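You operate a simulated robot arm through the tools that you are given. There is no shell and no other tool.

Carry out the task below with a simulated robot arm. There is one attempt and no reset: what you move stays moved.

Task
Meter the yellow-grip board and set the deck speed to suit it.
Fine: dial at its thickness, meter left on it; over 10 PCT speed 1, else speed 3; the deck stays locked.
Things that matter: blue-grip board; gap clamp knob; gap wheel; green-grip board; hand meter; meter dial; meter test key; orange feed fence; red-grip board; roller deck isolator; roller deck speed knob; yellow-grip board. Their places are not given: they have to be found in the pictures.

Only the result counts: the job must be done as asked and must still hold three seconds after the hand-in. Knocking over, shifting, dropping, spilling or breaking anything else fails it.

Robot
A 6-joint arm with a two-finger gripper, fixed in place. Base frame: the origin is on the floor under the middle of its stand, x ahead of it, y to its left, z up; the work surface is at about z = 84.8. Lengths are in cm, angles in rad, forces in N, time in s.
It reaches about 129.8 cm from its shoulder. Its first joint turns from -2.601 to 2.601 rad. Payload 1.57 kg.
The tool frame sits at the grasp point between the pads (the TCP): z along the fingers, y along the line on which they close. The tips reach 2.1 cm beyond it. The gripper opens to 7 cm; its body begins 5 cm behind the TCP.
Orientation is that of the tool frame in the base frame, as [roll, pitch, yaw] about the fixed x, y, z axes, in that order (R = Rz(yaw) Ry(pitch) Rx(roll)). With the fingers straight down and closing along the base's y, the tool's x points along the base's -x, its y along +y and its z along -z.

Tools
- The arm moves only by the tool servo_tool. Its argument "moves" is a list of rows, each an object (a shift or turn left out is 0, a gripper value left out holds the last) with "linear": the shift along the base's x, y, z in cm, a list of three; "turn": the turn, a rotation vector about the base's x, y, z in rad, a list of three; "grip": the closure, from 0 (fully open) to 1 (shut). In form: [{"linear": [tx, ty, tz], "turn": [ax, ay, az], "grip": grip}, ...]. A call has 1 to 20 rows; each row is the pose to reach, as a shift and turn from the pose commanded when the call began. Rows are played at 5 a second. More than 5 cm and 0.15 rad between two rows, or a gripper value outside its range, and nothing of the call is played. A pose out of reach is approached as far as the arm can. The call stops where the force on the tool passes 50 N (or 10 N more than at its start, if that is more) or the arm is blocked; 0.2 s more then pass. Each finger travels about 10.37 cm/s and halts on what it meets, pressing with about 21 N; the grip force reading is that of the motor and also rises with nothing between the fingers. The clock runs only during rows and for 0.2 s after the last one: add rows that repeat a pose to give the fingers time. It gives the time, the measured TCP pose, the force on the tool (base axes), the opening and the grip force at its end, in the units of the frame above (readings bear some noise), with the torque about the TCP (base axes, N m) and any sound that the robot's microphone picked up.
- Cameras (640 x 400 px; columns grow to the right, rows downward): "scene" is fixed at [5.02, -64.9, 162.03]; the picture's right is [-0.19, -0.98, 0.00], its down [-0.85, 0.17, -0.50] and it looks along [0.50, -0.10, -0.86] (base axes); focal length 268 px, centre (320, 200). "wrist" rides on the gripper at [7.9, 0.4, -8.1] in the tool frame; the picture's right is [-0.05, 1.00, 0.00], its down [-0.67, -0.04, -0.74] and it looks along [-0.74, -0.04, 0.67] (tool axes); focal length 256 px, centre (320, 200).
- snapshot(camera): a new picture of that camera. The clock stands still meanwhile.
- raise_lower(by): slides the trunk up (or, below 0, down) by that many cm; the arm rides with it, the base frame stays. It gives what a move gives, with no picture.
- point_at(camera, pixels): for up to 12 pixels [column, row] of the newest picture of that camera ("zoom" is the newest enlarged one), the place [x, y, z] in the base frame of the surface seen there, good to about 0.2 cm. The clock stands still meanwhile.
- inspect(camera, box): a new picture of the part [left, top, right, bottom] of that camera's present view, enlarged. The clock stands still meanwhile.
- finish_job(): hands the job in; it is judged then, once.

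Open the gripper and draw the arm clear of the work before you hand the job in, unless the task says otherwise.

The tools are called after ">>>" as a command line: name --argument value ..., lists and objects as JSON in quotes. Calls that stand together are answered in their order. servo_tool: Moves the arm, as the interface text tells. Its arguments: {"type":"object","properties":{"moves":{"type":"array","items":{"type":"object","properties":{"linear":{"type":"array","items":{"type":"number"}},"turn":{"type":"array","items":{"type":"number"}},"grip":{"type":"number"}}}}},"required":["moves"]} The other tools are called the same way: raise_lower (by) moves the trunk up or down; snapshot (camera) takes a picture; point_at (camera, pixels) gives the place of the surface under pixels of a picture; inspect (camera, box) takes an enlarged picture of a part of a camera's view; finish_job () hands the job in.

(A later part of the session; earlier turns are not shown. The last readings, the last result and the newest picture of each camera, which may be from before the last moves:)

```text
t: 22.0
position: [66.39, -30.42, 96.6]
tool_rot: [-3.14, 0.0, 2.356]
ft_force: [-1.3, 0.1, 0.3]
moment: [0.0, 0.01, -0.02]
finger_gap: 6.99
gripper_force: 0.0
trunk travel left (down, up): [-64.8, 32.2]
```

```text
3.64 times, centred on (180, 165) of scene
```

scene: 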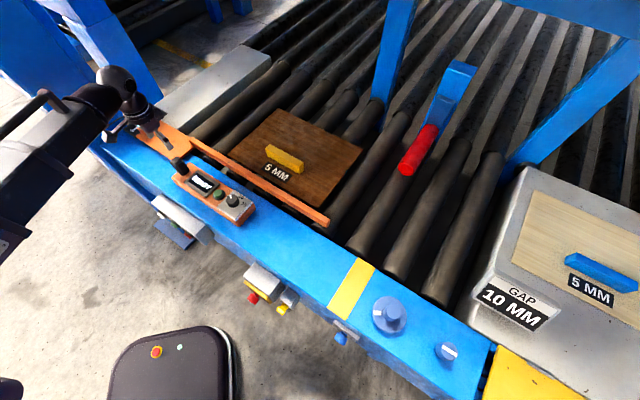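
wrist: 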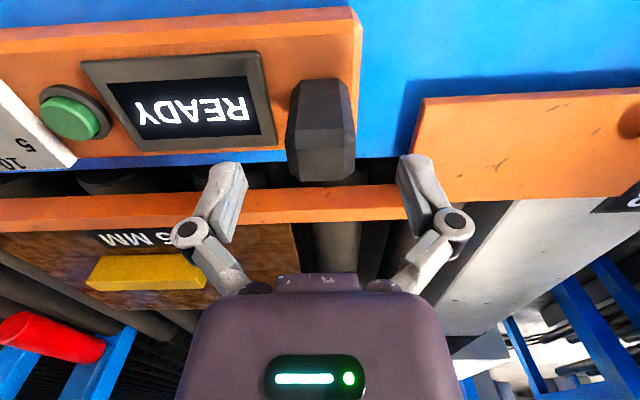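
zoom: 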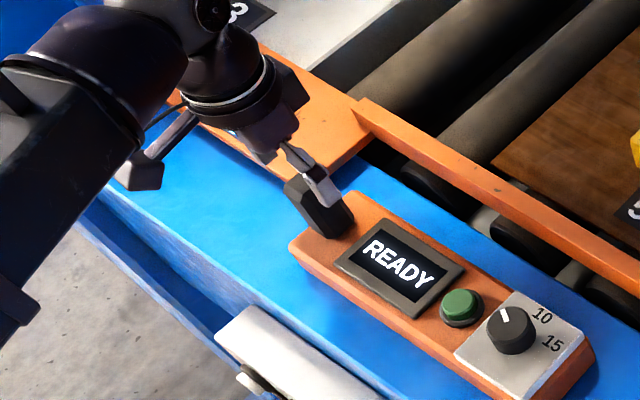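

The handle sits between the fingers at (321,165). Lower 4.0 cm and close.

>>> raise_lower --by -4.0

>>> servo_tool --moves '[{"grip": 0.3}, {"grip": 0.5}, {"grip": 0.7}, {"grip": 1}, {"grip": 1}]'

>>> snapshot --camera "wrist"

```text
t: 22.9
position: [66.3, -30.22, 92.59]
tool_rot: [3.142, -0.001, 2.357]
ft_force: [0.5, -0.5, -0.2]
moment: [-0.02, -0.02, 0.0]
finger_gap: 7.01
gripper_force: 0.0
trunk travel left (down, up): [-60.8, 36.2]
```

```text
t: 24.1
position: [66.4, -30.33, 92.66]
tool_rot: [3.141, 0.0, 2.357]
ft_force: [1.7, 1.5, 2.3]
moment: [0.08, -0.02, 0.06]
finger_gap: 3.37
gripper_force: 21.1
trunk travel left (down, up): [-60.8, 36.2]
```

```text
taken
```

wrist: 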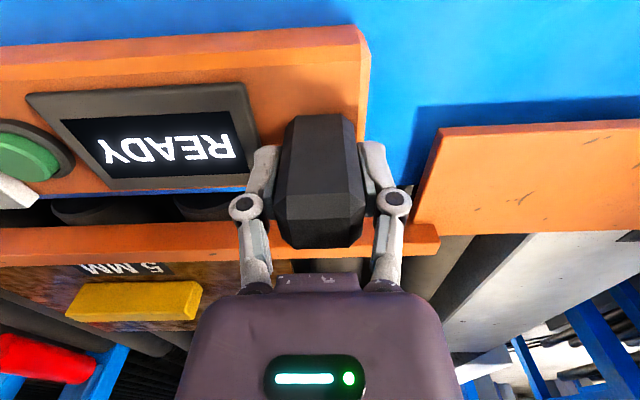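

The handle is held (gap 3.37, 21 N). I'll lift just 2 cm and check weight and tilt.

>>> raise_lower --by 2

>>> inspect --camera "scene" --box '[120, 110, 280, 250]'

>>> snapshot --camera "wrist"

```text
t: 24.7
position: [66.43, -30.33, 94.62]
tool_rot: [-3.142, 0.001, 2.355]
ft_force: [0.3, -0.1, -4.2]
moment: [0.39, -0.36, 0.03]
finger_gap: 3.38
gripper_force: 20.8
trunk travel left (down, up): [-62.8, 34.2]
```

```text
2.86 times, centred on (200, 180) of scene
```

zoom: 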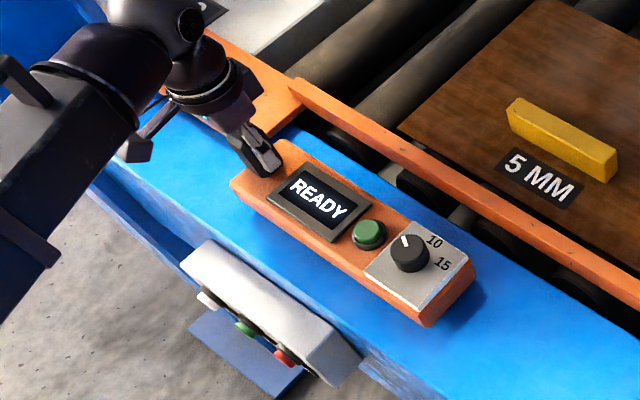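

```text
taken
```

wrist: 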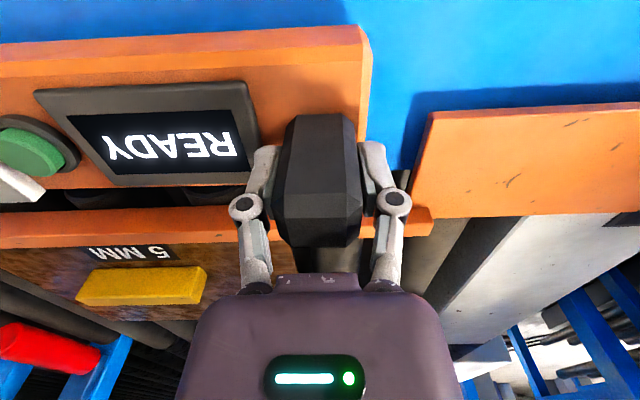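

Weight ≈4.2 N and moment ≈0.53 N·m — it's fully hanging with little tilt. I'll check the far end's height.

>>> point_at --camera "zoom" --pixels '[[430, 225], [370, 275], [418, 310], [466, 262], [407, 248], [300, 165], [258, 188]]'

```text
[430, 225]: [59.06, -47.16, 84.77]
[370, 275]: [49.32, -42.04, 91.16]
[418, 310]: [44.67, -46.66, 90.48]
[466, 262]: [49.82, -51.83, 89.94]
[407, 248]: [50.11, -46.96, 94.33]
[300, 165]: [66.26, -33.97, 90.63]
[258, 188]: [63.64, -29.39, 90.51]
```

Sag is small (~0.03–0.05 rad). Before traversing, I'll check the blue post positions near the board and then lift another 8 cm.

>>> raise_lower --by 8

>>> snapshot --camera "scene"

>>> point_at --camera "scene" --pixels '[[385, 85], [395, 40], [400, 5], [372, 95], [430, 130], [452, 90], [465, 65], [515, 155], [560, 20], [250, 60], [217, 205], [235, 190]]'

```text
t: 25.9
position: [66.45, -30.28, 102.64]
tool_rot: [3.141, -0.002, 2.356]
ft_force: [-0.5, -0.1, -4.4]
moment: [0.37, -0.36, 0.01]
finger_gap: 3.39
gripper_force: 21.1
trunk travel left (down, up): [-70.8, 26.2]
```

```text
taken
```

scene: 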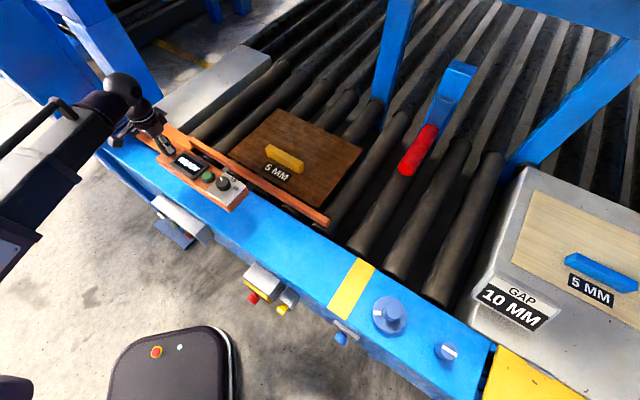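

```text
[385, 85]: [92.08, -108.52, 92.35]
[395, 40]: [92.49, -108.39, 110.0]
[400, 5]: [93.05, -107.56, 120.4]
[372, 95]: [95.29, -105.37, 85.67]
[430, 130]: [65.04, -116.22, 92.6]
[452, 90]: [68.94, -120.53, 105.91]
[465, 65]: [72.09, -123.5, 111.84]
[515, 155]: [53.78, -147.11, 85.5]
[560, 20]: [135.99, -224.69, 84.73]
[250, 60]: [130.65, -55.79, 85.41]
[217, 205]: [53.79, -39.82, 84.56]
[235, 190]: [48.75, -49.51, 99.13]
```

The blue posts are well beyond (n≈141). I'll traverse the meter over the fence and grip in small steps, half way first.

>>> servo_tool --moves '[{"linear": [0.5, -1.2, 0], "grip": 1}, {"linear": [1.2, -2.8, 0]}, {"linear": [2.0, -4.6, 0]}, {"linear": [2.8, -6.5, 0]}, {"linear": [3.7, -8.5, 0]}, {"linear": [4.6, -10.5, 0]}, {"linear": [5.5, -12.5, 0]}, {"linear": [6.3, -14.4, 0]}, {"linear": [7.0, -15.8, 0]}, {"linear": [7.1, -16.3, 0]}]'

>>> snapshot --camera "scene"

```text
t: 28.1
position: [73.46, -46.8, 102.69]
tool_rot: [-3.141, 0.0, 2.356]
ft_force: [0.3, 0.4, -2.7]
moment: [0.35, -0.35, -0.03]
finger_gap: 3.38
gripper_force: 20.9
trunk travel left (down, up): [-70.8, 26.2]
```

```text
taken
```

scene: 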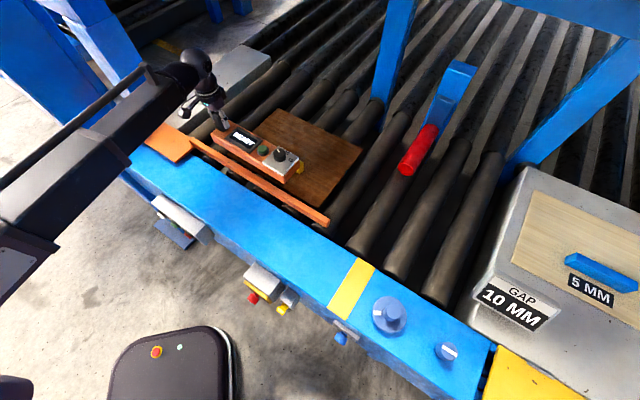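

The meter is moving level over the fence. Continuing to the target over the far half of the board.

>>> servo_tool --moves '[{"linear": [0.5, -1.2, 0], "grip": 1}, {"linear": [1.2, -2.8, 0]}, {"linear": [2.0, -4.6, 0]}, {"linear": [2.8, -6.5, 0]}, {"linear": [3.7, -8.5, 0]}, {"linear": [4.6, -10.5, 0]}, {"linear": [5.5, -12.5, 0]}, {"linear": [6.3, -14.4, 0]}, {"linear": [7.0, -15.7, 0]}, {"linear": [7.1, -16.1, 0]}, {"linear": [7.1, -16.1, 0]}]'

>>> snapshot --camera "scene"

>>> inspect --camera "scene" --box '[180, 60, 400, 240]'

>>> snapshot --camera "wrist"

```text
t: 30.5
position: [80.55, -62.81, 102.6]
tool_rot: [-3.141, -0.002, 2.356]
ft_force: [-0.7, 0.1, -4.2]
moment: [0.37, -0.34, -0.01]
finger_gap: 3.38
gripper_force: 20.7
trunk travel left (down, up): [-70.8, 26.2]
```

```text
taken
```

scene: 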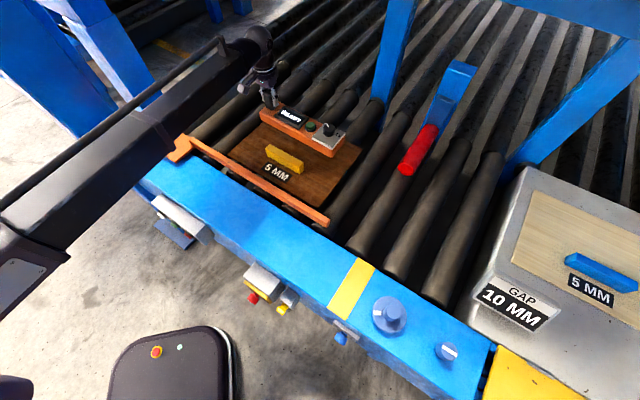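

```text
2.22 times, centred on (290, 150) of scene
```

zoom: 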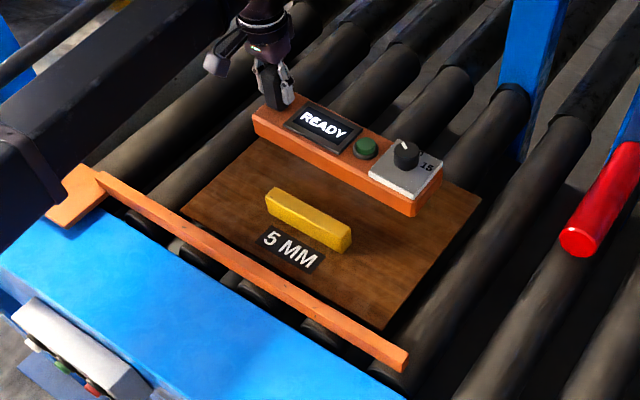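

```text
taken
```

wrist: 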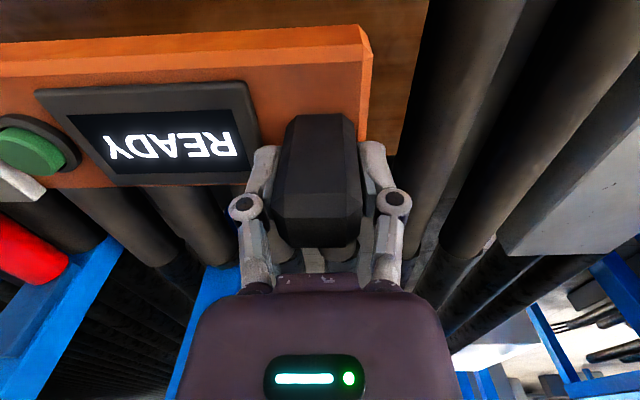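

The meter hovers over the far half of the board, clear of the grip and within edges. I'll lower 7 cm, then the final ~1.4 cm in small steps.

>>> raise_lower --by -6.8

>>> inspect --camera "scene" --box '[180, 60, 400, 240]'

>>> raise_lower --by -0.8

```text
t: 31.6
position: [80.44, -62.88, 95.83]
tool_rot: [3.141, 0.001, 2.356]
ft_force: [0.5, 0.0, -3.9]
moment: [0.36, -0.38, 0.01]
finger_gap: 3.42
gripper_force: 21.2
trunk travel left (down, up): [-64.0, 33.0]
```

```text
2.22 times, centred on (290, 150) of scene
```

zoom: 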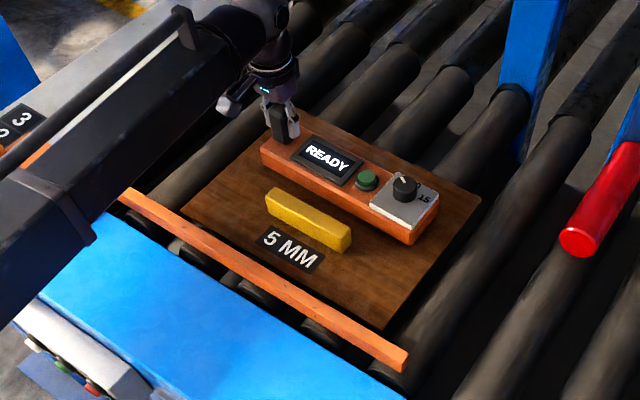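

```text
t: 32.1
position: [80.51, -62.78, 95.07]
tool_rot: [-3.141, 0.001, 2.356]
ft_force: [0.4, -0.4, -2.5]
moment: [0.14, -0.13, -0.02]
finger_gap: 3.41
gripper_force: 21.0
trunk travel left (down, up): [-63.2, 33.8]
```

The far end has touched (force dropped to −2.5 N, moment to 0.19). Lower another 0.5 cm.

>>> raise_lower --by -0.5

>>> raise_lower --by -0.3

```text
t: 32.7
position: [80.46, -62.75, 94.46]
tool_rot: [3.141, 0.0, 2.357]
ft_force: [-0.4, 0.7, -2.9]
moment: [0.09, -0.15, -0.04]
finger_gap: 3.37
gripper_force: 20.8
trunk travel left (down, up): [-62.7, 34.3]
```

```text
t: 33.2
position: [80.43, -62.82, 94.38]
tool_rot: [3.142, 0.001, 2.356]
ft_force: [4.2, -2.0, 14.6]
moment: [-0.08, -0.12, 0.02]
finger_gap: 3.39
gripper_force: 20.8
trunk travel left (down, up): [-62.4, 34.6]
```

Now seated (14.6 N upward). I'll relieve by 0.2 cm, then open the fingers.

>>> raise_lower --by 0.2

>>> servo_tool --moves '[{"grip": 0.8}, {"grip": 0.6}, {"grip": 0.4}, {"grip": 0.2}, {"grip": 0}, {"grip": 0}]'

>>> snapshot --camera "wrist"

>>> inspect --camera "scene" --box '[180, 60, 400, 240]'

```text
t: 33.7
position: [80.49, -62.77, 94.28]
tool_rot: [3.14, -0.002, 2.354]
ft_force: [0.4, 0.5, -2.5]
moment: [0.04, -0.19, 0.06]
finger_gap: 3.39
gripper_force: 20.8
trunk travel left (down, up): [-62.6, 34.4]
```

```text
t: 35.1
position: [80.51, -62.78, 94.5]
tool_rot: [3.141, -0.002, 2.358]
ft_force: [-0.3, 1.0, -0.1]
moment: [-0.02, -0.02, 0.01]
finger_gap: 7.02
gripper_force: 0.1
trunk travel left (down, up): [-62.6, 34.4]
```

```text
taken
```

wrist: 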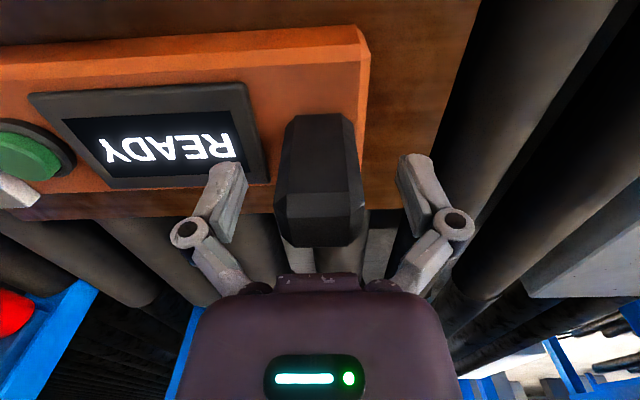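

```text
2.22 times, centred on (290, 150) of scene
```

zoom: 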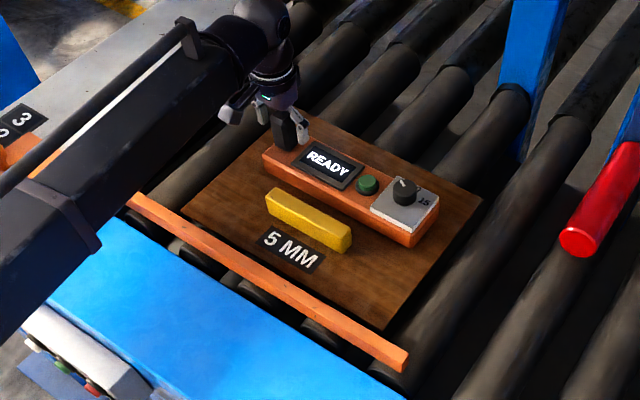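

The meter sits flat on the board and is released. I'll raise 10 cm and measure the test key's new location.

>>> raise_lower --by 10

>>> inspect --camera "scene" --box '[260, 110, 350, 190]'

```text
t: 36.5
position: [80.52, -62.75, 104.48]
tool_rot: [3.14, -0.001, 2.357]
ft_force: [0.5, -0.2, -0.3]
moment: [-0.02, -0.01, 0.0]
finger_gap: 7.01
gripper_force: 0.0
trunk travel left (down, up): [-72.6, 24.4]
```

```text
5.00 times, centred on (305, 150) of scene
```

zoom: 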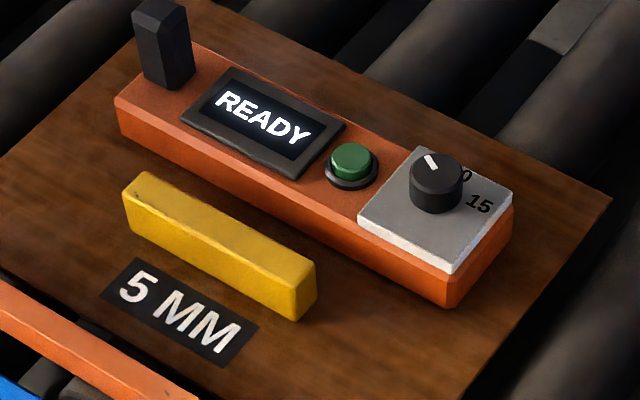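

>>> point_at --camera "zoom" --pixels '[[351, 160], [335, 160], [367, 160], [351, 150], [351, 172], [355, 187], [436, 170], [428, 158], [415, 150], [510, 190], [447, 270], [360, 218]]'

```text
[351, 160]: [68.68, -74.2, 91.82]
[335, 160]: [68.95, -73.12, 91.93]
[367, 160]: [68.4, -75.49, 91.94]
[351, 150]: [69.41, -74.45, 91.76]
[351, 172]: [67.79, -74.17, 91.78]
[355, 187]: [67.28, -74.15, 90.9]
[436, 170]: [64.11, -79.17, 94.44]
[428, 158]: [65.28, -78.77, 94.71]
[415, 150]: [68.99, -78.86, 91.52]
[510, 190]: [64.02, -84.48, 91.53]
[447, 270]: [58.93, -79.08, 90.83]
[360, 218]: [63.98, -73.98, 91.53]
```

Key centre ≈ (68.85, −74.3), top z≈91.85. I'll close the fingers and move over the key.

>>> servo_tool --moves '[{"linear": [-1.5, -1.5, 0], "grip": 0.5}, {"linear": [-3.5, -3.5, 0], "grip": 1}, {"linear": [-5.5, -5.5, 0], "grip": 1}, {"linear": [-7.5, -7.5, 0], "grip": 1}, {"linear": [-9.5, -9.5, 0], "grip": 1}, {"linear": [-11.2, -11.1, 0], "grip": 1}, {"linear": [-11.67, -11.53, 0], "grip": 1}, {"linear": [-11.67, -11.53, 0], "grip": 1}]'

>>> raise_lower --by -8.5

>>> snapshot --camera "wrist"

>>> inspect --camera "scene" --box '[260, 110, 350, 190]'

```text
t: 38.3
position: [68.68, -74.29, 104.36]
tool_rot: [3.141, 0.0, 2.356]
ft_force: [-0.3, 0.5, -0.1]
moment: [-0.01, 0.04, 0.03]
finger_gap: 0.0
gripper_force: 21.8
trunk travel left (down, up): [-72.6, 24.4]
```

```text
t: 39.5
position: [68.85, -74.21, 95.95]
tool_rot: [-3.141, -0.001, 2.355]
ft_force: [0.3, -0.3, -0.7]
moment: [0.03, 0.0, -0.01]
finger_gap: 0.0
gripper_force: 21.3
trunk travel left (down, up): [-64.1, 32.9]
```

```text
taken
```

wrist: 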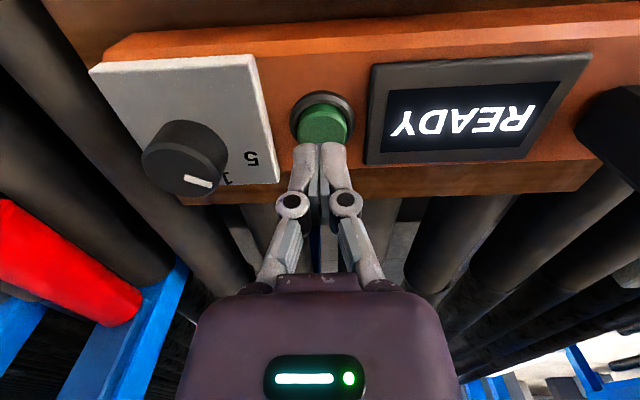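

```text
5.00 times, centred on (305, 150) of scene
```

zoom: 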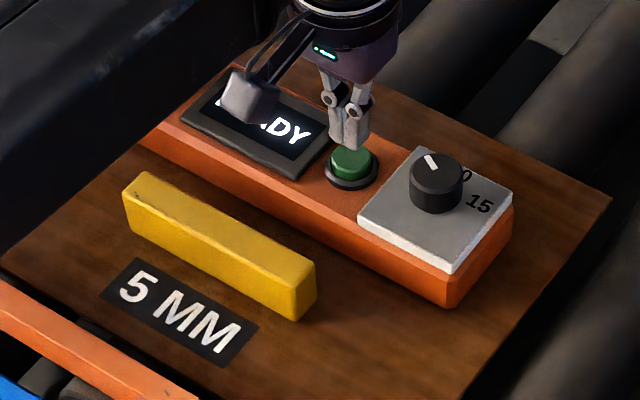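

Fingertips are right above the key at (322,125), with the display visible in the wrist view. I'll lower in small steps until the key presses.

>>> raise_lower --by -1.8

>>> raise_lower --by -0.3

>>> snapshot --camera "wrist"

```text
t: 40.1
position: [68.86, -74.31, 94.08]
tool_rot: [3.142, 0.0, 2.357]
ft_force: [0.3, -0.2, 0.1]
moment: [0.05, 0.0, -0.01]
finger_gap: 0.0
gripper_force: 20.7
trunk travel left (down, up): [-62.3, 34.7]
```

```text
t: 40.6
position: [68.72, -74.26, 93.79]
tool_rot: [3.142, 0.0, 2.356]
ft_force: [0.1, -0.5, -0.1]
moment: [0.03, -0.02, -0.04]
finger_gap: 0.62
gripper_force: 21.4
trunk travel left (down, up): [-62.0, 35.0]
```

```text
taken
```

wrist: 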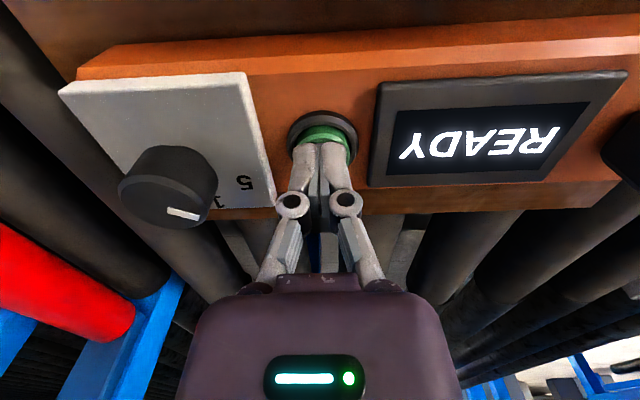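

Nearly at contact (gap reading changed slightly, no force). Lower another 0.2 cm.

>>> raise_lower --by -0.2

>>> snapshot --camera "wrist"

```text
t: 41.2
position: [68.72, -74.23, 93.66]
tool_rot: [-3.14, 0.001, 2.357]
ft_force: [1.1, -0.2, 1.5]
moment: [0.0, 0.03, 0.01]
finger_gap: 0.59
gripper_force: 21.2
trunk travel left (down, up): [-61.8, 35.2]
heard: click
```

```text
taken
```

wrist: 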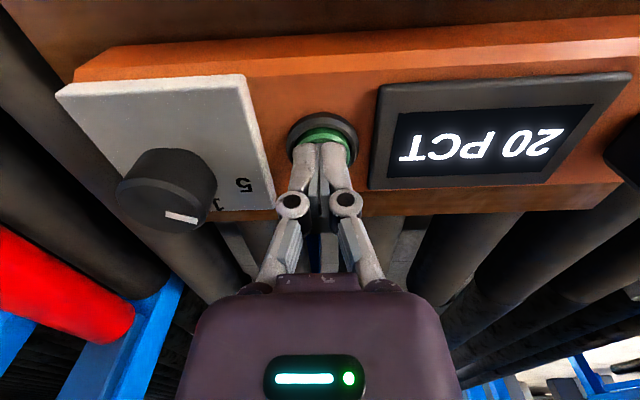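

A click, and the display shows a reading. I'll zoom to read it exactly.

>>> inspect --camera "wrist" --box '[360, 60, 640, 220]'

>>> inspect --camera "wrist" --box '[50, 60, 290, 240]'

>>> inspect --camera "scene" --box '[260, 110, 350, 190]'

```text
2.29 times, centred on (500, 140) of wrist
```

zoom: 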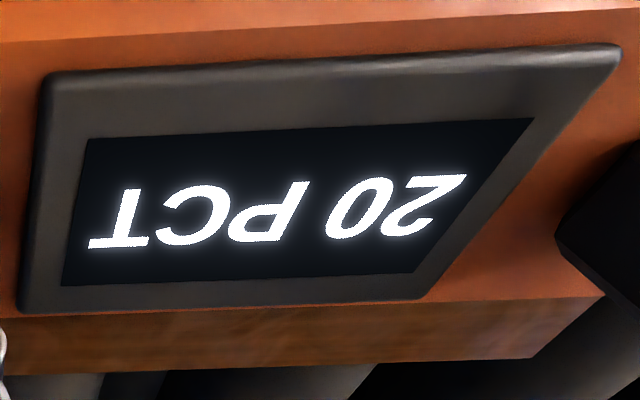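

```text
2.22 times, centred on (170, 150) of wrist
```

zoom: 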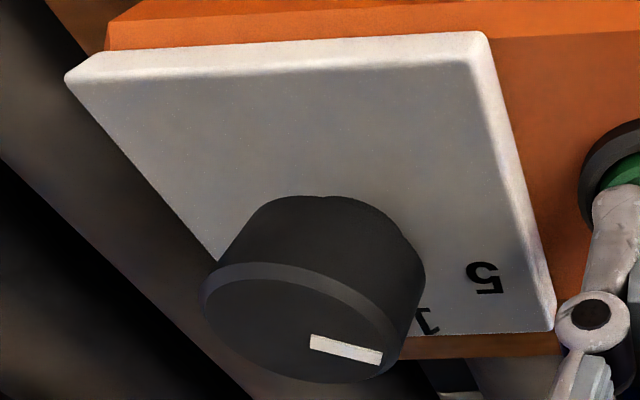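

```text
5.00 times, centred on (305, 150) of scene
```

zoom: 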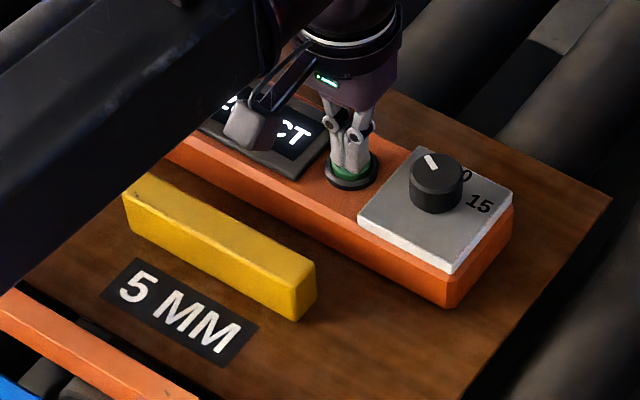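

It reads "20 PCT". I'll hold the key briefly to make sure the reading is stable, then check again.

>>> servo_tool --moves '[{"linear": [0, 0, 0], "grip": 1}, {"linear": [0, 0, 0], "grip": 1}, {"linear": [0, 0, 0], "grip": 1}, {"linear": [0, 0, 0], "grip": 1}, {"linear": [0, 0, 0], "grip": 1}]'

>>> inspect --camera "wrist" --box '[360, 60, 640, 220]'

```text
t: 42.4
position: [68.83, -74.24, 93.64]
tool_rot: [3.141, 0.0, 2.355]
ft_force: [0.4, -0.7, 1.4]
moment: [0.0, 0.01, -0.01]
finger_gap: 0.61
gripper_force: 20.8
trunk travel left (down, up): [-61.8, 35.2]
```

```text
2.29 times, centred on (500, 140) of wrist
```

zoom: 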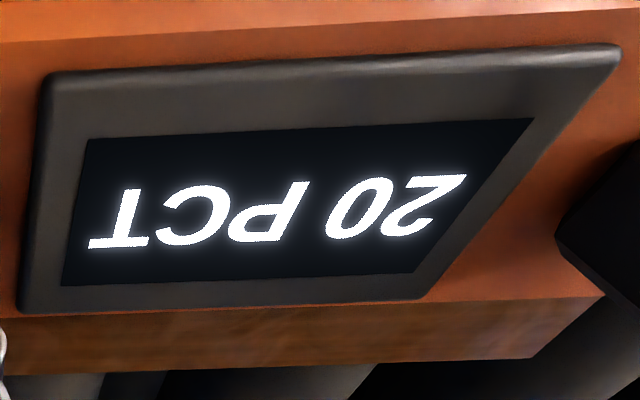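

Stable at 20 PCT (>10), so speed 1. I'll raise gently and confirm nothing sticks to the fingers.

>>> raise_lower --by 0.8

>>> raise_lower --by 10

>>> inspect --camera "scene" --box '[260, 110, 350, 190]'

>>> inspect --camera "wrist" --box '[180, 0, 420, 160]'

```text
t: 42.9
position: [68.73, -74.32, 94.41]
tool_rot: [-3.142, 0.0, 2.357]
ft_force: [-0.1, 0.0, -0.6]
moment: [-0.02, -0.02, 0.03]
finger_gap: 0.0
gripper_force: 21.1
trunk travel left (down, up): [-62.6, 34.4]
```

```text
t: 44.3
position: [68.81, -74.24, 104.41]
tool_rot: [3.141, 0.0, 2.354]
ft_force: [-0.9, -0.1, 0.7]
moment: [-0.03, 0.04, 0.01]
finger_gap: 0.0
gripper_force: 21.0
trunk travel left (down, up): [-72.6, 24.4]
```

```text
5.00 times, centred on (305, 150) of scene
```

zoom: 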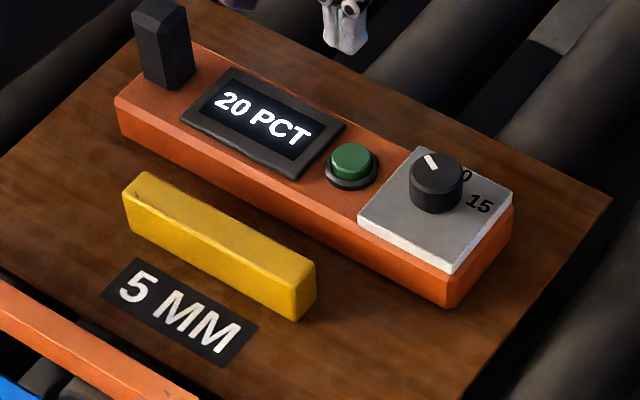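

```text
2.50 times, centred on (300, 80) of wrist
```

zoom: 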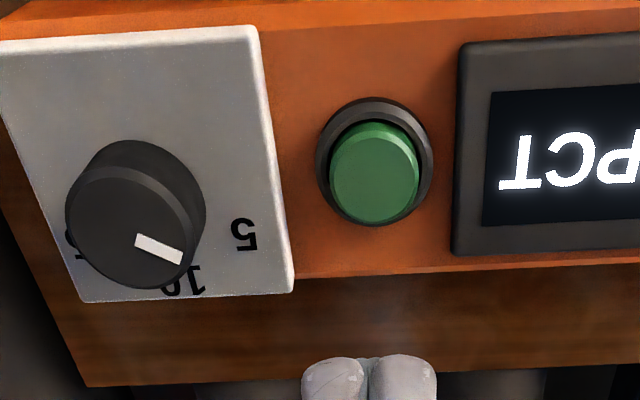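

The meter is unmoved and shows 20 PCT. I'll double-check the dial pointer versus the labels with 3D points from this zoom.

>>> point_at --camera "zoom" --pixels '[[139, 241], [180, 257], [126, 222], [244, 234], [182, 280], [260, 30], [292, 285], [82, 300], [5, 45]]'

```text
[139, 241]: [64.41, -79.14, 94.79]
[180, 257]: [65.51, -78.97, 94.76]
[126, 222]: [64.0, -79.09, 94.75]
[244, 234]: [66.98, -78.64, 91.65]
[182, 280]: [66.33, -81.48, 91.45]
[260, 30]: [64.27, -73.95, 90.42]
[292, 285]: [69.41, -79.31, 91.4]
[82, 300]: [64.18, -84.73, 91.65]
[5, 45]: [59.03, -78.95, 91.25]
```

The pointer (≈10–12°) agrees with the 5 label (≈12°). Now for the speed knob I need to understand the arm layout; a scene snapshot with points on the arm links will help.

>>> snapshot --camera "scene"

>>> point_at --camera "scene" --pixels '[[10, 388], [30, 395], [0, 260], [60, 200], [100, 130], [150, 90], [250, 45], [20, 300], [140, 345], [180, 380], [110, 385], [225, 350]]'

```text
taken
```

scene: 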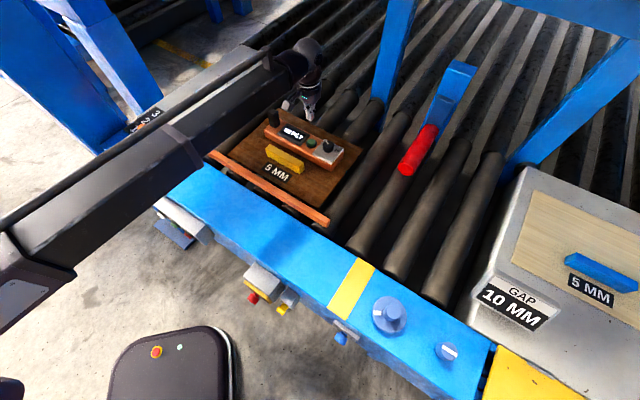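

```text
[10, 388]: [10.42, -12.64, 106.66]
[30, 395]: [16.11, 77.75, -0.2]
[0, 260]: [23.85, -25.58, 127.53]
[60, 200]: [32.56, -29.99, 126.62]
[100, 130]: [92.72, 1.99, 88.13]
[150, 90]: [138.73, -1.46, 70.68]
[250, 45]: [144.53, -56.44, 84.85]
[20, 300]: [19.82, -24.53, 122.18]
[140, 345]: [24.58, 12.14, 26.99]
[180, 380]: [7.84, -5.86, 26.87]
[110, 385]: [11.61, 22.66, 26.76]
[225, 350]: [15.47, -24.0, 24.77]
```

The arm's base is at the origin and the arm reaches over the rail. I'll withdraw toward the robot side of the rail at this height (tips ≈102, above everything nearby), halfway first.

>>> servo_tool --moves '[{"linear": [-3, 1, 0], "grip": 0.5}, {"linear": [-6.5, 2.5, 0], "grip": 0}, {"linear": [-10, 4, 0]}, {"linear": [-14, 5.5, 0]}, {"linear": [-18, 7, 0]}, {"linear": [-22, 8.5, 0]}, {"linear": [-26, 10, 0]}, {"linear": [-30, 11.5, 0]}, {"linear": [-34, 13, 0]}, {"linear": [-38, 14.5, 0]}, {"linear": [-41, 16, 0]}, {"linear": [-43, 17, 0]}]'

>>> snapshot --camera "scene"

>>> snapshot --camera "wrist"

```text
t: 46.9
position: [25.7, -57.22, 104.39]
tool_rot: [-3.141, 0.0, 2.356]
ft_force: [0.0, 0.3, 0.5]
moment: [0.02, 0.01, 0.0]
finger_gap: 6.99
gripper_force: 0.0
trunk travel left (down, up): [-72.6, 24.4]
```

```text
taken
```

scene: 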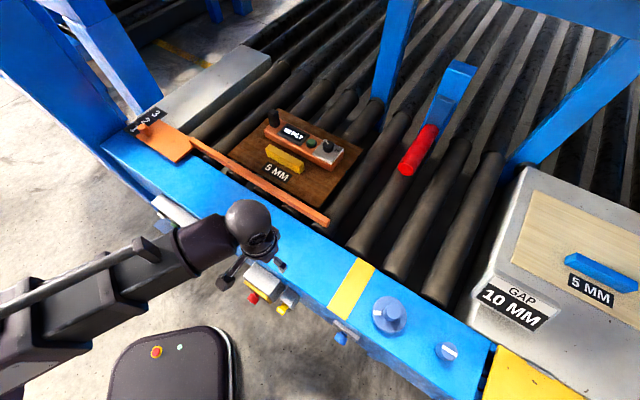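

```text
taken
```

wrist: 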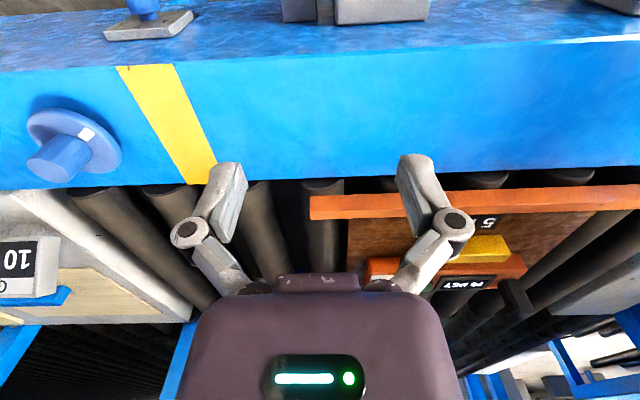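

The arm is a telescoping radial boom with a spherical wrist. I'll measure the wrist sphere and boom heights to know the clearance for the low, horizontal approach.

>>> point_at --camera "scene" --pixels '[[247, 218], [255, 240], [200, 245], [140, 275], [130, 250], [60, 310], [20, 290], [225, 283], [274, 262], [341, 338], [338, 325], [346, 340]]'

>>> inspect --camera "scene" --box '[0, 180, 300, 400]'

```text
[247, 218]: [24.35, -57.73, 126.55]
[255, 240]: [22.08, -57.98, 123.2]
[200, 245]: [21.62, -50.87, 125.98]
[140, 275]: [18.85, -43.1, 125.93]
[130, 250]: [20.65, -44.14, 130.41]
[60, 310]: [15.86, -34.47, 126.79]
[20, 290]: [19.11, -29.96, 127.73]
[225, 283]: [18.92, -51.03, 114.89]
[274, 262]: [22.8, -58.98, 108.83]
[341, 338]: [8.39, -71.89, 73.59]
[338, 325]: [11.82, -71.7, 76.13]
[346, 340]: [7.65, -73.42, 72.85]
```

```text
1.82 times, centred on (150, 290) of scene
```

zoom: 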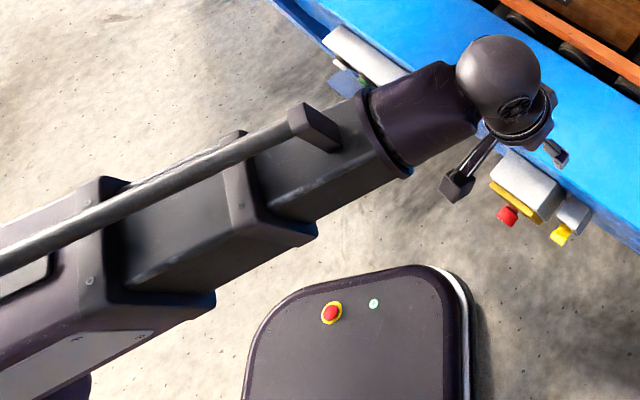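

Wrist centre is about 18–19 cm above the TCP; the boom is clear of everything on this side. I'll move on along the near side to view the speed knob panel.

>>> servo_tool --moves '[{"linear": [-3, 1.5, 0], "grip": 0}, {"linear": [-7, 2.5, 0]}, {"linear": [-11, 3.5, 0]}, {"linear": [-15, 4.5, 0]}, {"linear": [-19, 5, 0]}, {"linear": [-23, 5, 0]}, {"linear": [-27, 5, 0]}, {"linear": [-31, 5, 0]}, {"linear": [-34, 4.6, 0]}, {"linear": [-36.3, 4.2, 0]}]'

>>> snapshot --camera "wrist"

>>> snapshot --camera "scene"

```text
t: 49.1
position: [-10.43, -53.23, 104.4]
tool_rot: [-3.142, 0.001, 2.356]
ft_force: [1.0, -0.5, 0.6]
moment: [0.01, 0.01, 0.0]
finger_gap: 6.99
gripper_force: 0.2
trunk travel left (down, up): [-72.6, 24.4]
```

```text
taken
```

wrist: 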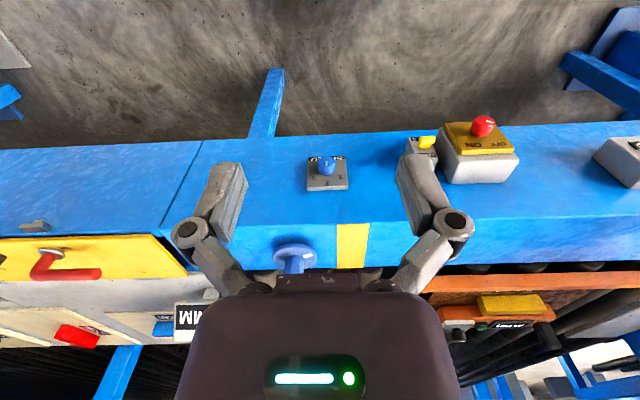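

```text
taken
```

scene: 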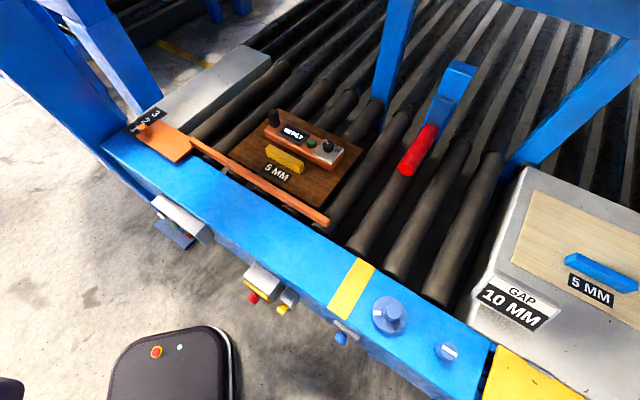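

The panel with the blue speed knob is at (327,172) in the wrist view. I'll zoom in on it and on the isolator.

>>> inspect --camera "wrist" --box '[290, 140, 365, 200]'

>>> inspect --camera "wrist" --box '[400, 100, 530, 190]'

```text
6.67 times, centred on (328, 170) of wrist
```

zoom: 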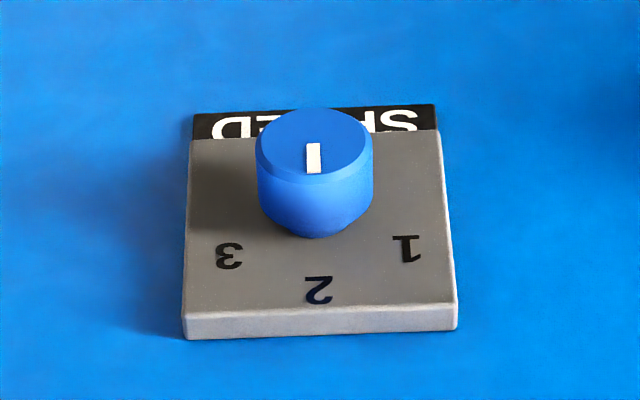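

```text
4.44 times, centred on (465, 145) of wrist
```

zoom: 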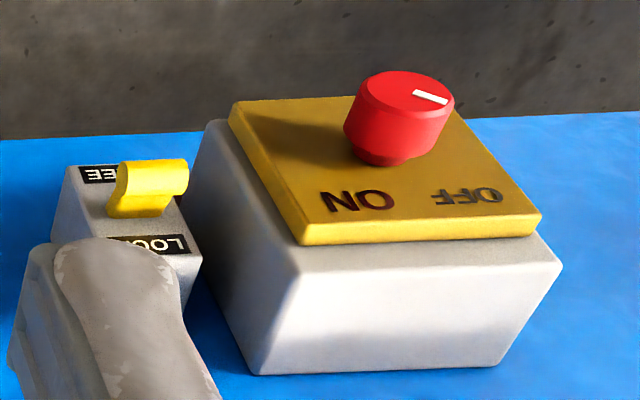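

The knob points at 2 now; 1 lies on the +u side (60° away). Isolator knob and lock are separate – I won't touch them. Let me get the knob's 3D geometry.

>>> inspect --camera "wrist" --box '[290, 140, 365, 200]'

>>> point_at --camera "zoom" --pixels '[[313, 130], [314, 148], [314, 170], [262, 145], [366, 145], [314, 112], [408, 248], [318, 290], [229, 255], [200, 300], [440, 295], [195, 145]]'

```text
6.67 times, centred on (328, 170) of wrist
```

zoom: 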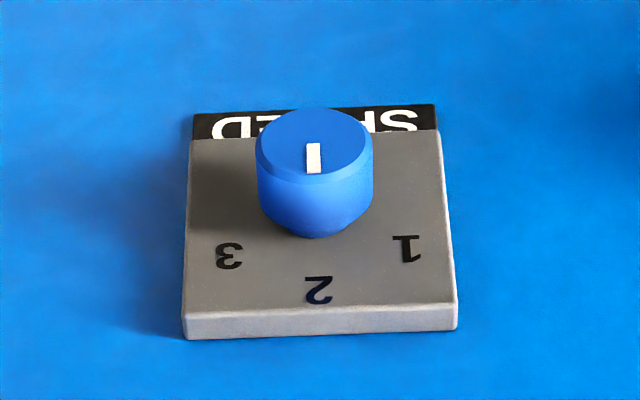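

```text
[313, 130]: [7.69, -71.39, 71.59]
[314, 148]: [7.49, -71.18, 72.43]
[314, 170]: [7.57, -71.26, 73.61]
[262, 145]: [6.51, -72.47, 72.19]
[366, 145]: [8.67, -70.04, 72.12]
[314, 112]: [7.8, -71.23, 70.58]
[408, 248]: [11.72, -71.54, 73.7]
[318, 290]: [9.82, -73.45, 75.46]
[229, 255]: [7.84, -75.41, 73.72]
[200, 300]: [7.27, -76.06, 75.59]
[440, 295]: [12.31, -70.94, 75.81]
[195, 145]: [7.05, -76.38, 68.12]
```

Knob axis is at u=−45.0, z≈72.1, face at n≈55.75, plate at n≈58.87; labels at 60° spacing. I'll tilt the tool to horizontal (pointing along n), keeping the wrist roughly fixed with an assumed wrist-TCP length of 18.5 cm.

>>> servo_tool --moves '[{"linear": [1.86, -1.86, 0.19], "turn": [-0.101, -0.101, 0]}, {"linear": [3.68, -3.68, 0.75], "turn": [-0.202, -0.202, 0]}, {"linear": [5.43, -5.43, 1.67], "turn": [-0.303, -0.303, 0]}, {"linear": [7.07, -7.07, 2.94], "turn": [-0.404, -0.404, 0]}, {"linear": [8.57, -8.57, 4.52], "turn": [-0.505, -0.505, 0]}, {"linear": [9.88, -9.88, 6.38], "turn": [-0.606, -0.606, 0]}, {"linear": [11.0, -11.0, 8.5], "turn": [-0.707, -0.707, 0]}, {"linear": [11.9, -11.9, 10.81], "turn": [-0.808, -0.808, 0]}, {"linear": [12.55, -12.55, 13.29], "turn": [-0.909, -0.909, 0]}, {"linear": [12.95, -12.95, 15.87], "turn": [-1.01, -1.01, 0]}, {"linear": [13.08, -13.08, 18.5], "turn": [-1.111, -1.111, 0]}, {"linear": [13.08, -13.08, 18.5], "turn": [-1.111, -1.111, 0]}]'

>>> snapshot --camera "scene"

>>> snapshot --camera "wrist"

```text
t: 51.7
position: [2.55, -66.04, 123.05]
tool_rot: [-1.872, 1.571, -2.656]
ft_force: [0.6, -0.4, -0.1]
moment: [0.0, -0.01, -0.02]
finger_gap: 7.02
gripper_force: 0.1
trunk travel left (down, up): [-72.6, 24.4]
```

```text
taken
```

scene: 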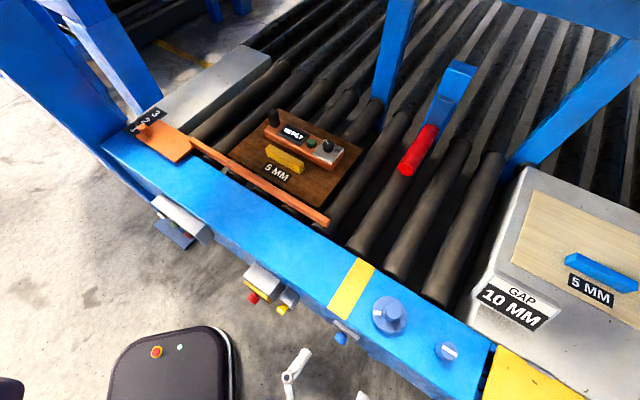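

```text
taken
```

wrist: 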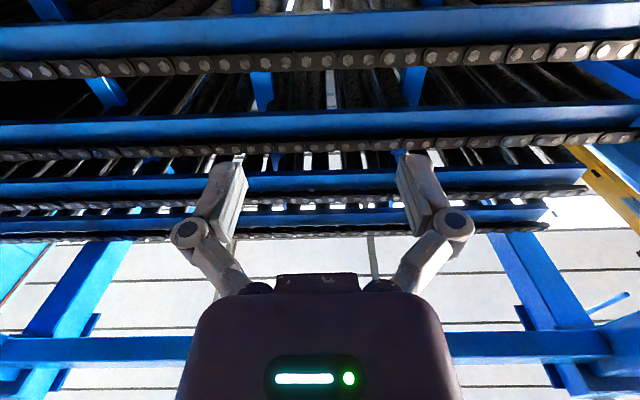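

The tool is now horizontal (z=123.05 as predicted, L≈18.6). In free air I'll test the 60° roll about −n that I'll need, to see if it's within joint limits.

>>> servo_tool --moves '[{"turn": [-0.1, 0.1, 0]}, {"turn": [-0.2, 0.2, 0]}, {"turn": [-0.3, 0.3, 0]}, {"turn": [-0.4, 0.4, 0]}, {"turn": [-0.5, 0.5, 0]}, {"turn": [-0.6, 0.6, 0]}, {"turn": [-0.7, 0.7, 0]}, {"turn": [-0.78, 0.78, 0]}, {"turn": [-0.7, 0.7, 0]}, {"turn": [-0.6, 0.6, 0]}, {"turn": [-0.5, 0.5, 0]}, {"turn": [-0.4, 0.4, 0]}, {"turn": [-0.3, 0.3, 0]}, {"turn": [-0.2, 0.2, 0]}, {"turn": [-0.1, 0.1, 0]}, {"turn": [0, 0, 0]}, {"turn": [0, 0, 0]}]'

```text
t: 55.3
position: [2.56, -66.18, 123.0]
tool_rot: [1.758, 1.567, 0.967]
ft_force: [-0.2, -0.3, 0.3]
moment: [-0.01, -0.02, 0.01]
finger_gap: 7.01
gripper_force: 0.1
trunk travel left (down, up): [-72.6, 24.4]
```

No limits hit. Now lower the trunk: 40 cm first, then check.

>>> raise_lower --by -40

>>> snapshot --camera "scene"

>>> snapshot --camera "wrist"

```text
t: 59.1
position: [2.47, -66.15, 83.05]
tool_rot: [2.199, 1.568, 1.415]
ft_force: [0.1, -0.1, 0.1]
moment: [0.04, -0.01, 0.04]
finger_gap: 7.0
gripper_force: 0.1
trunk travel left (down, up): [-32.6, 64.4]
```

```text
taken
```

scene: 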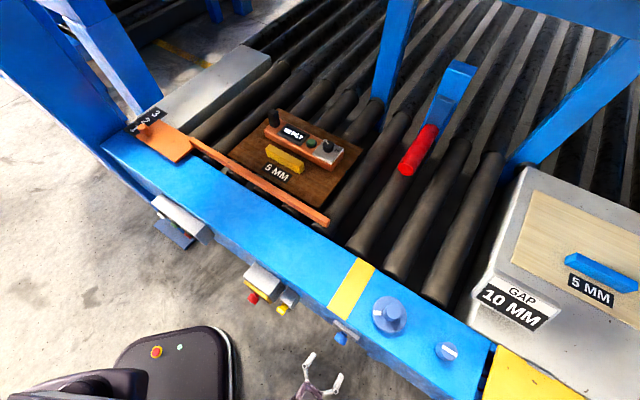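

```text
taken
```

wrist: 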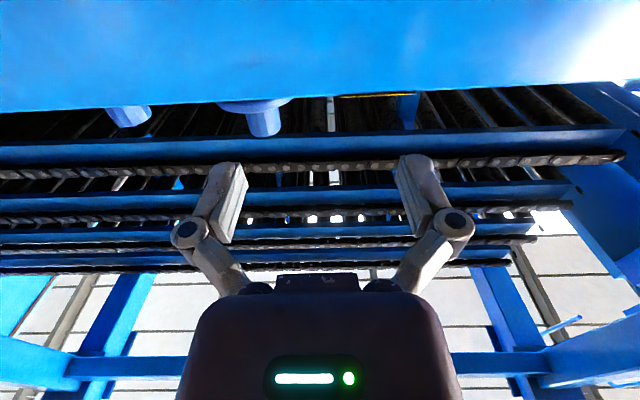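

All clear. Lower the remaining ~10.9 cm to the knob's height.

>>> raise_lower --by -10.9

>>> snapshot --camera "wrist"

>>> inspect --camera "scene" --box '[260, 290, 420, 400]'

```text
t: 60.5
position: [2.53, -66.18, 72.1]
tool_rot: [2.189, 1.57, 1.404]
ft_force: [-0.4, 0.0, -0.6]
moment: [0.0, 0.03, 0.0]
finger_gap: 7.0
gripper_force: 0.0
trunk travel left (down, up): [-21.7, 75.3]
```

```text
taken
```

wrist: 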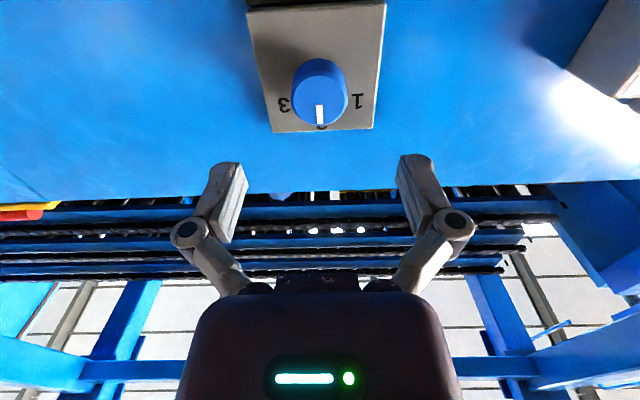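

```text
3.64 times, centred on (340, 345) of scene
```

zoom: 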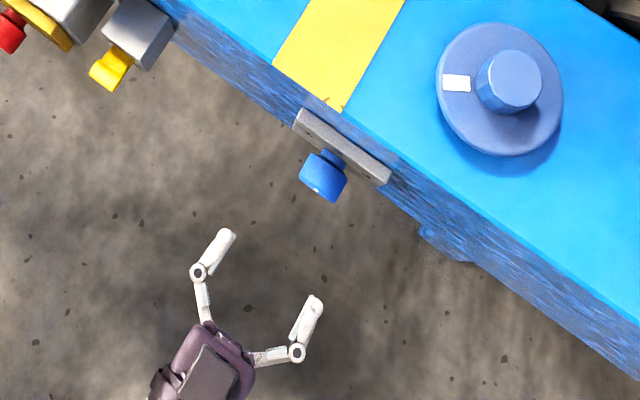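

The knob is laterally centred at (320,92). I'll zoom and measure its centre in 3D from this closer view to verify height.

>>> inspect --camera "wrist" --box '[240, 0, 400, 140]'

>>> point_at --camera "zoom" --pixels '[[320, 220], [321, 190], [322, 245], [320, 290], [245, 240], [400, 235], [425, 235], [215, 245], [180, 330], [465, 320], [145, 30], [500, 20]]'

```text
2.86 times, centred on (320, 70) of wrist
```

zoom: 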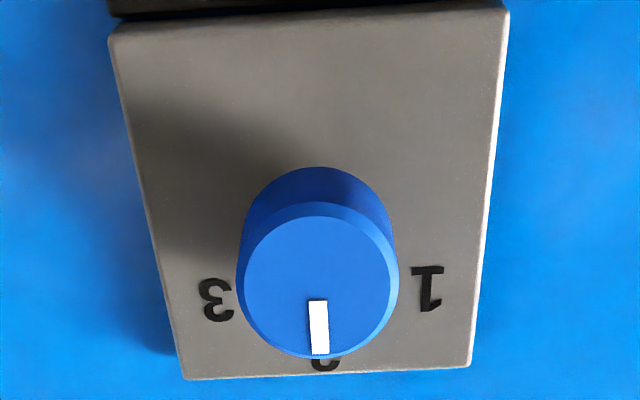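

```text
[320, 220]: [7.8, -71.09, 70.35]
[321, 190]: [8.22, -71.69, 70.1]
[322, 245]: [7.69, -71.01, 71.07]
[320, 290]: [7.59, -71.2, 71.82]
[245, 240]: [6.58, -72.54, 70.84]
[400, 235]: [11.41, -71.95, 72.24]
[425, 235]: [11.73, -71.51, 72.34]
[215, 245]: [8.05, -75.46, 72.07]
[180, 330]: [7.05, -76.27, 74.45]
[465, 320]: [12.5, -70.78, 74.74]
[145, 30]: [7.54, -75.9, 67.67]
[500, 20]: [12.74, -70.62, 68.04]
```

I'll take a few more points on the knob's face edge and labels to refine its centre height.

>>> point_at --camera "zoom" --pixels '[[318, 215], [318, 350], [245, 282], [392, 278], [318, 282], [318, 303], [319, 350], [427, 288], [215, 300], [262, 340], [375, 335], [325, 368]]'

```text
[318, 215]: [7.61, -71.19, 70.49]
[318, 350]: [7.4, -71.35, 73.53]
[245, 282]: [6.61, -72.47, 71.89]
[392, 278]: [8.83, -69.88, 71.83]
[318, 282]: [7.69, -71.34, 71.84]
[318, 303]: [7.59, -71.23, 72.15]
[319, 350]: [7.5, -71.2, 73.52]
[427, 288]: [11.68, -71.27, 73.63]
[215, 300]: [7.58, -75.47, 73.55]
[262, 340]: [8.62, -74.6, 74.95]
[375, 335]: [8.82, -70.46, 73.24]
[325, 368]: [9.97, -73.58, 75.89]
```

Knob centre is z≈72.0, u=−45.0; the TCP is aligned (z 72.1). Advance 7.5 cm along n with fingers open, then close.

>>> servo_tool --moves '[{"linear": [1.2, -1.2, 0]}, {"linear": [2.4, -2.4, 0]}, {"linear": [3.6, -3.6, 0]}, {"linear": [4.5, -4.5, 0]}, {"linear": [5.1, -5.1, 0]}, {"linear": [5.3, -5.3, 0]}, {"linear": [5.3, -5.3, 0]}]'

>>> snapshot --camera "wrist"

>>> inspect --camera "scene" --box '[260, 290, 420, 400]'

```text
t: 62.1
position: [7.97, -71.39, 72.09]
tool_rot: [2.189, 1.568, 1.402]
ft_force: [-0.6, 0.1, 0.9]
moment: [0.02, 0.0, -0.01]
finger_gap: 7.0
gripper_force: 0.1
trunk travel left (down, up): [-21.7, 75.3]
```

```text
taken
```

wrist: 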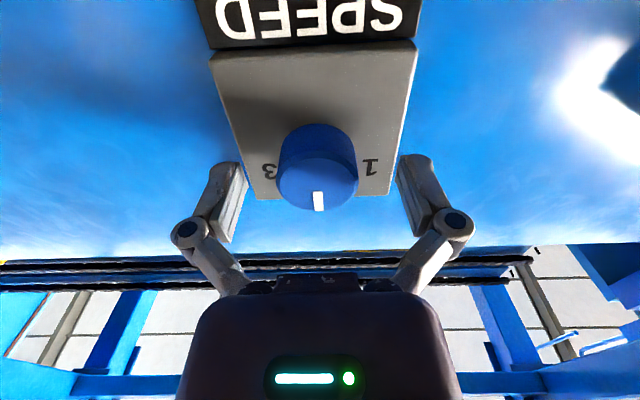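

```text
3.64 times, centred on (340, 345) of scene
```

zoom: 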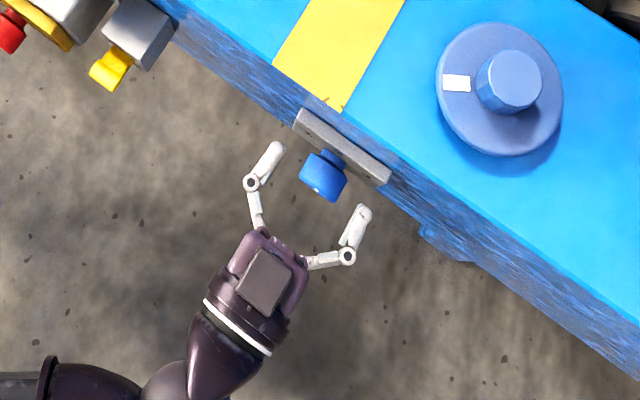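

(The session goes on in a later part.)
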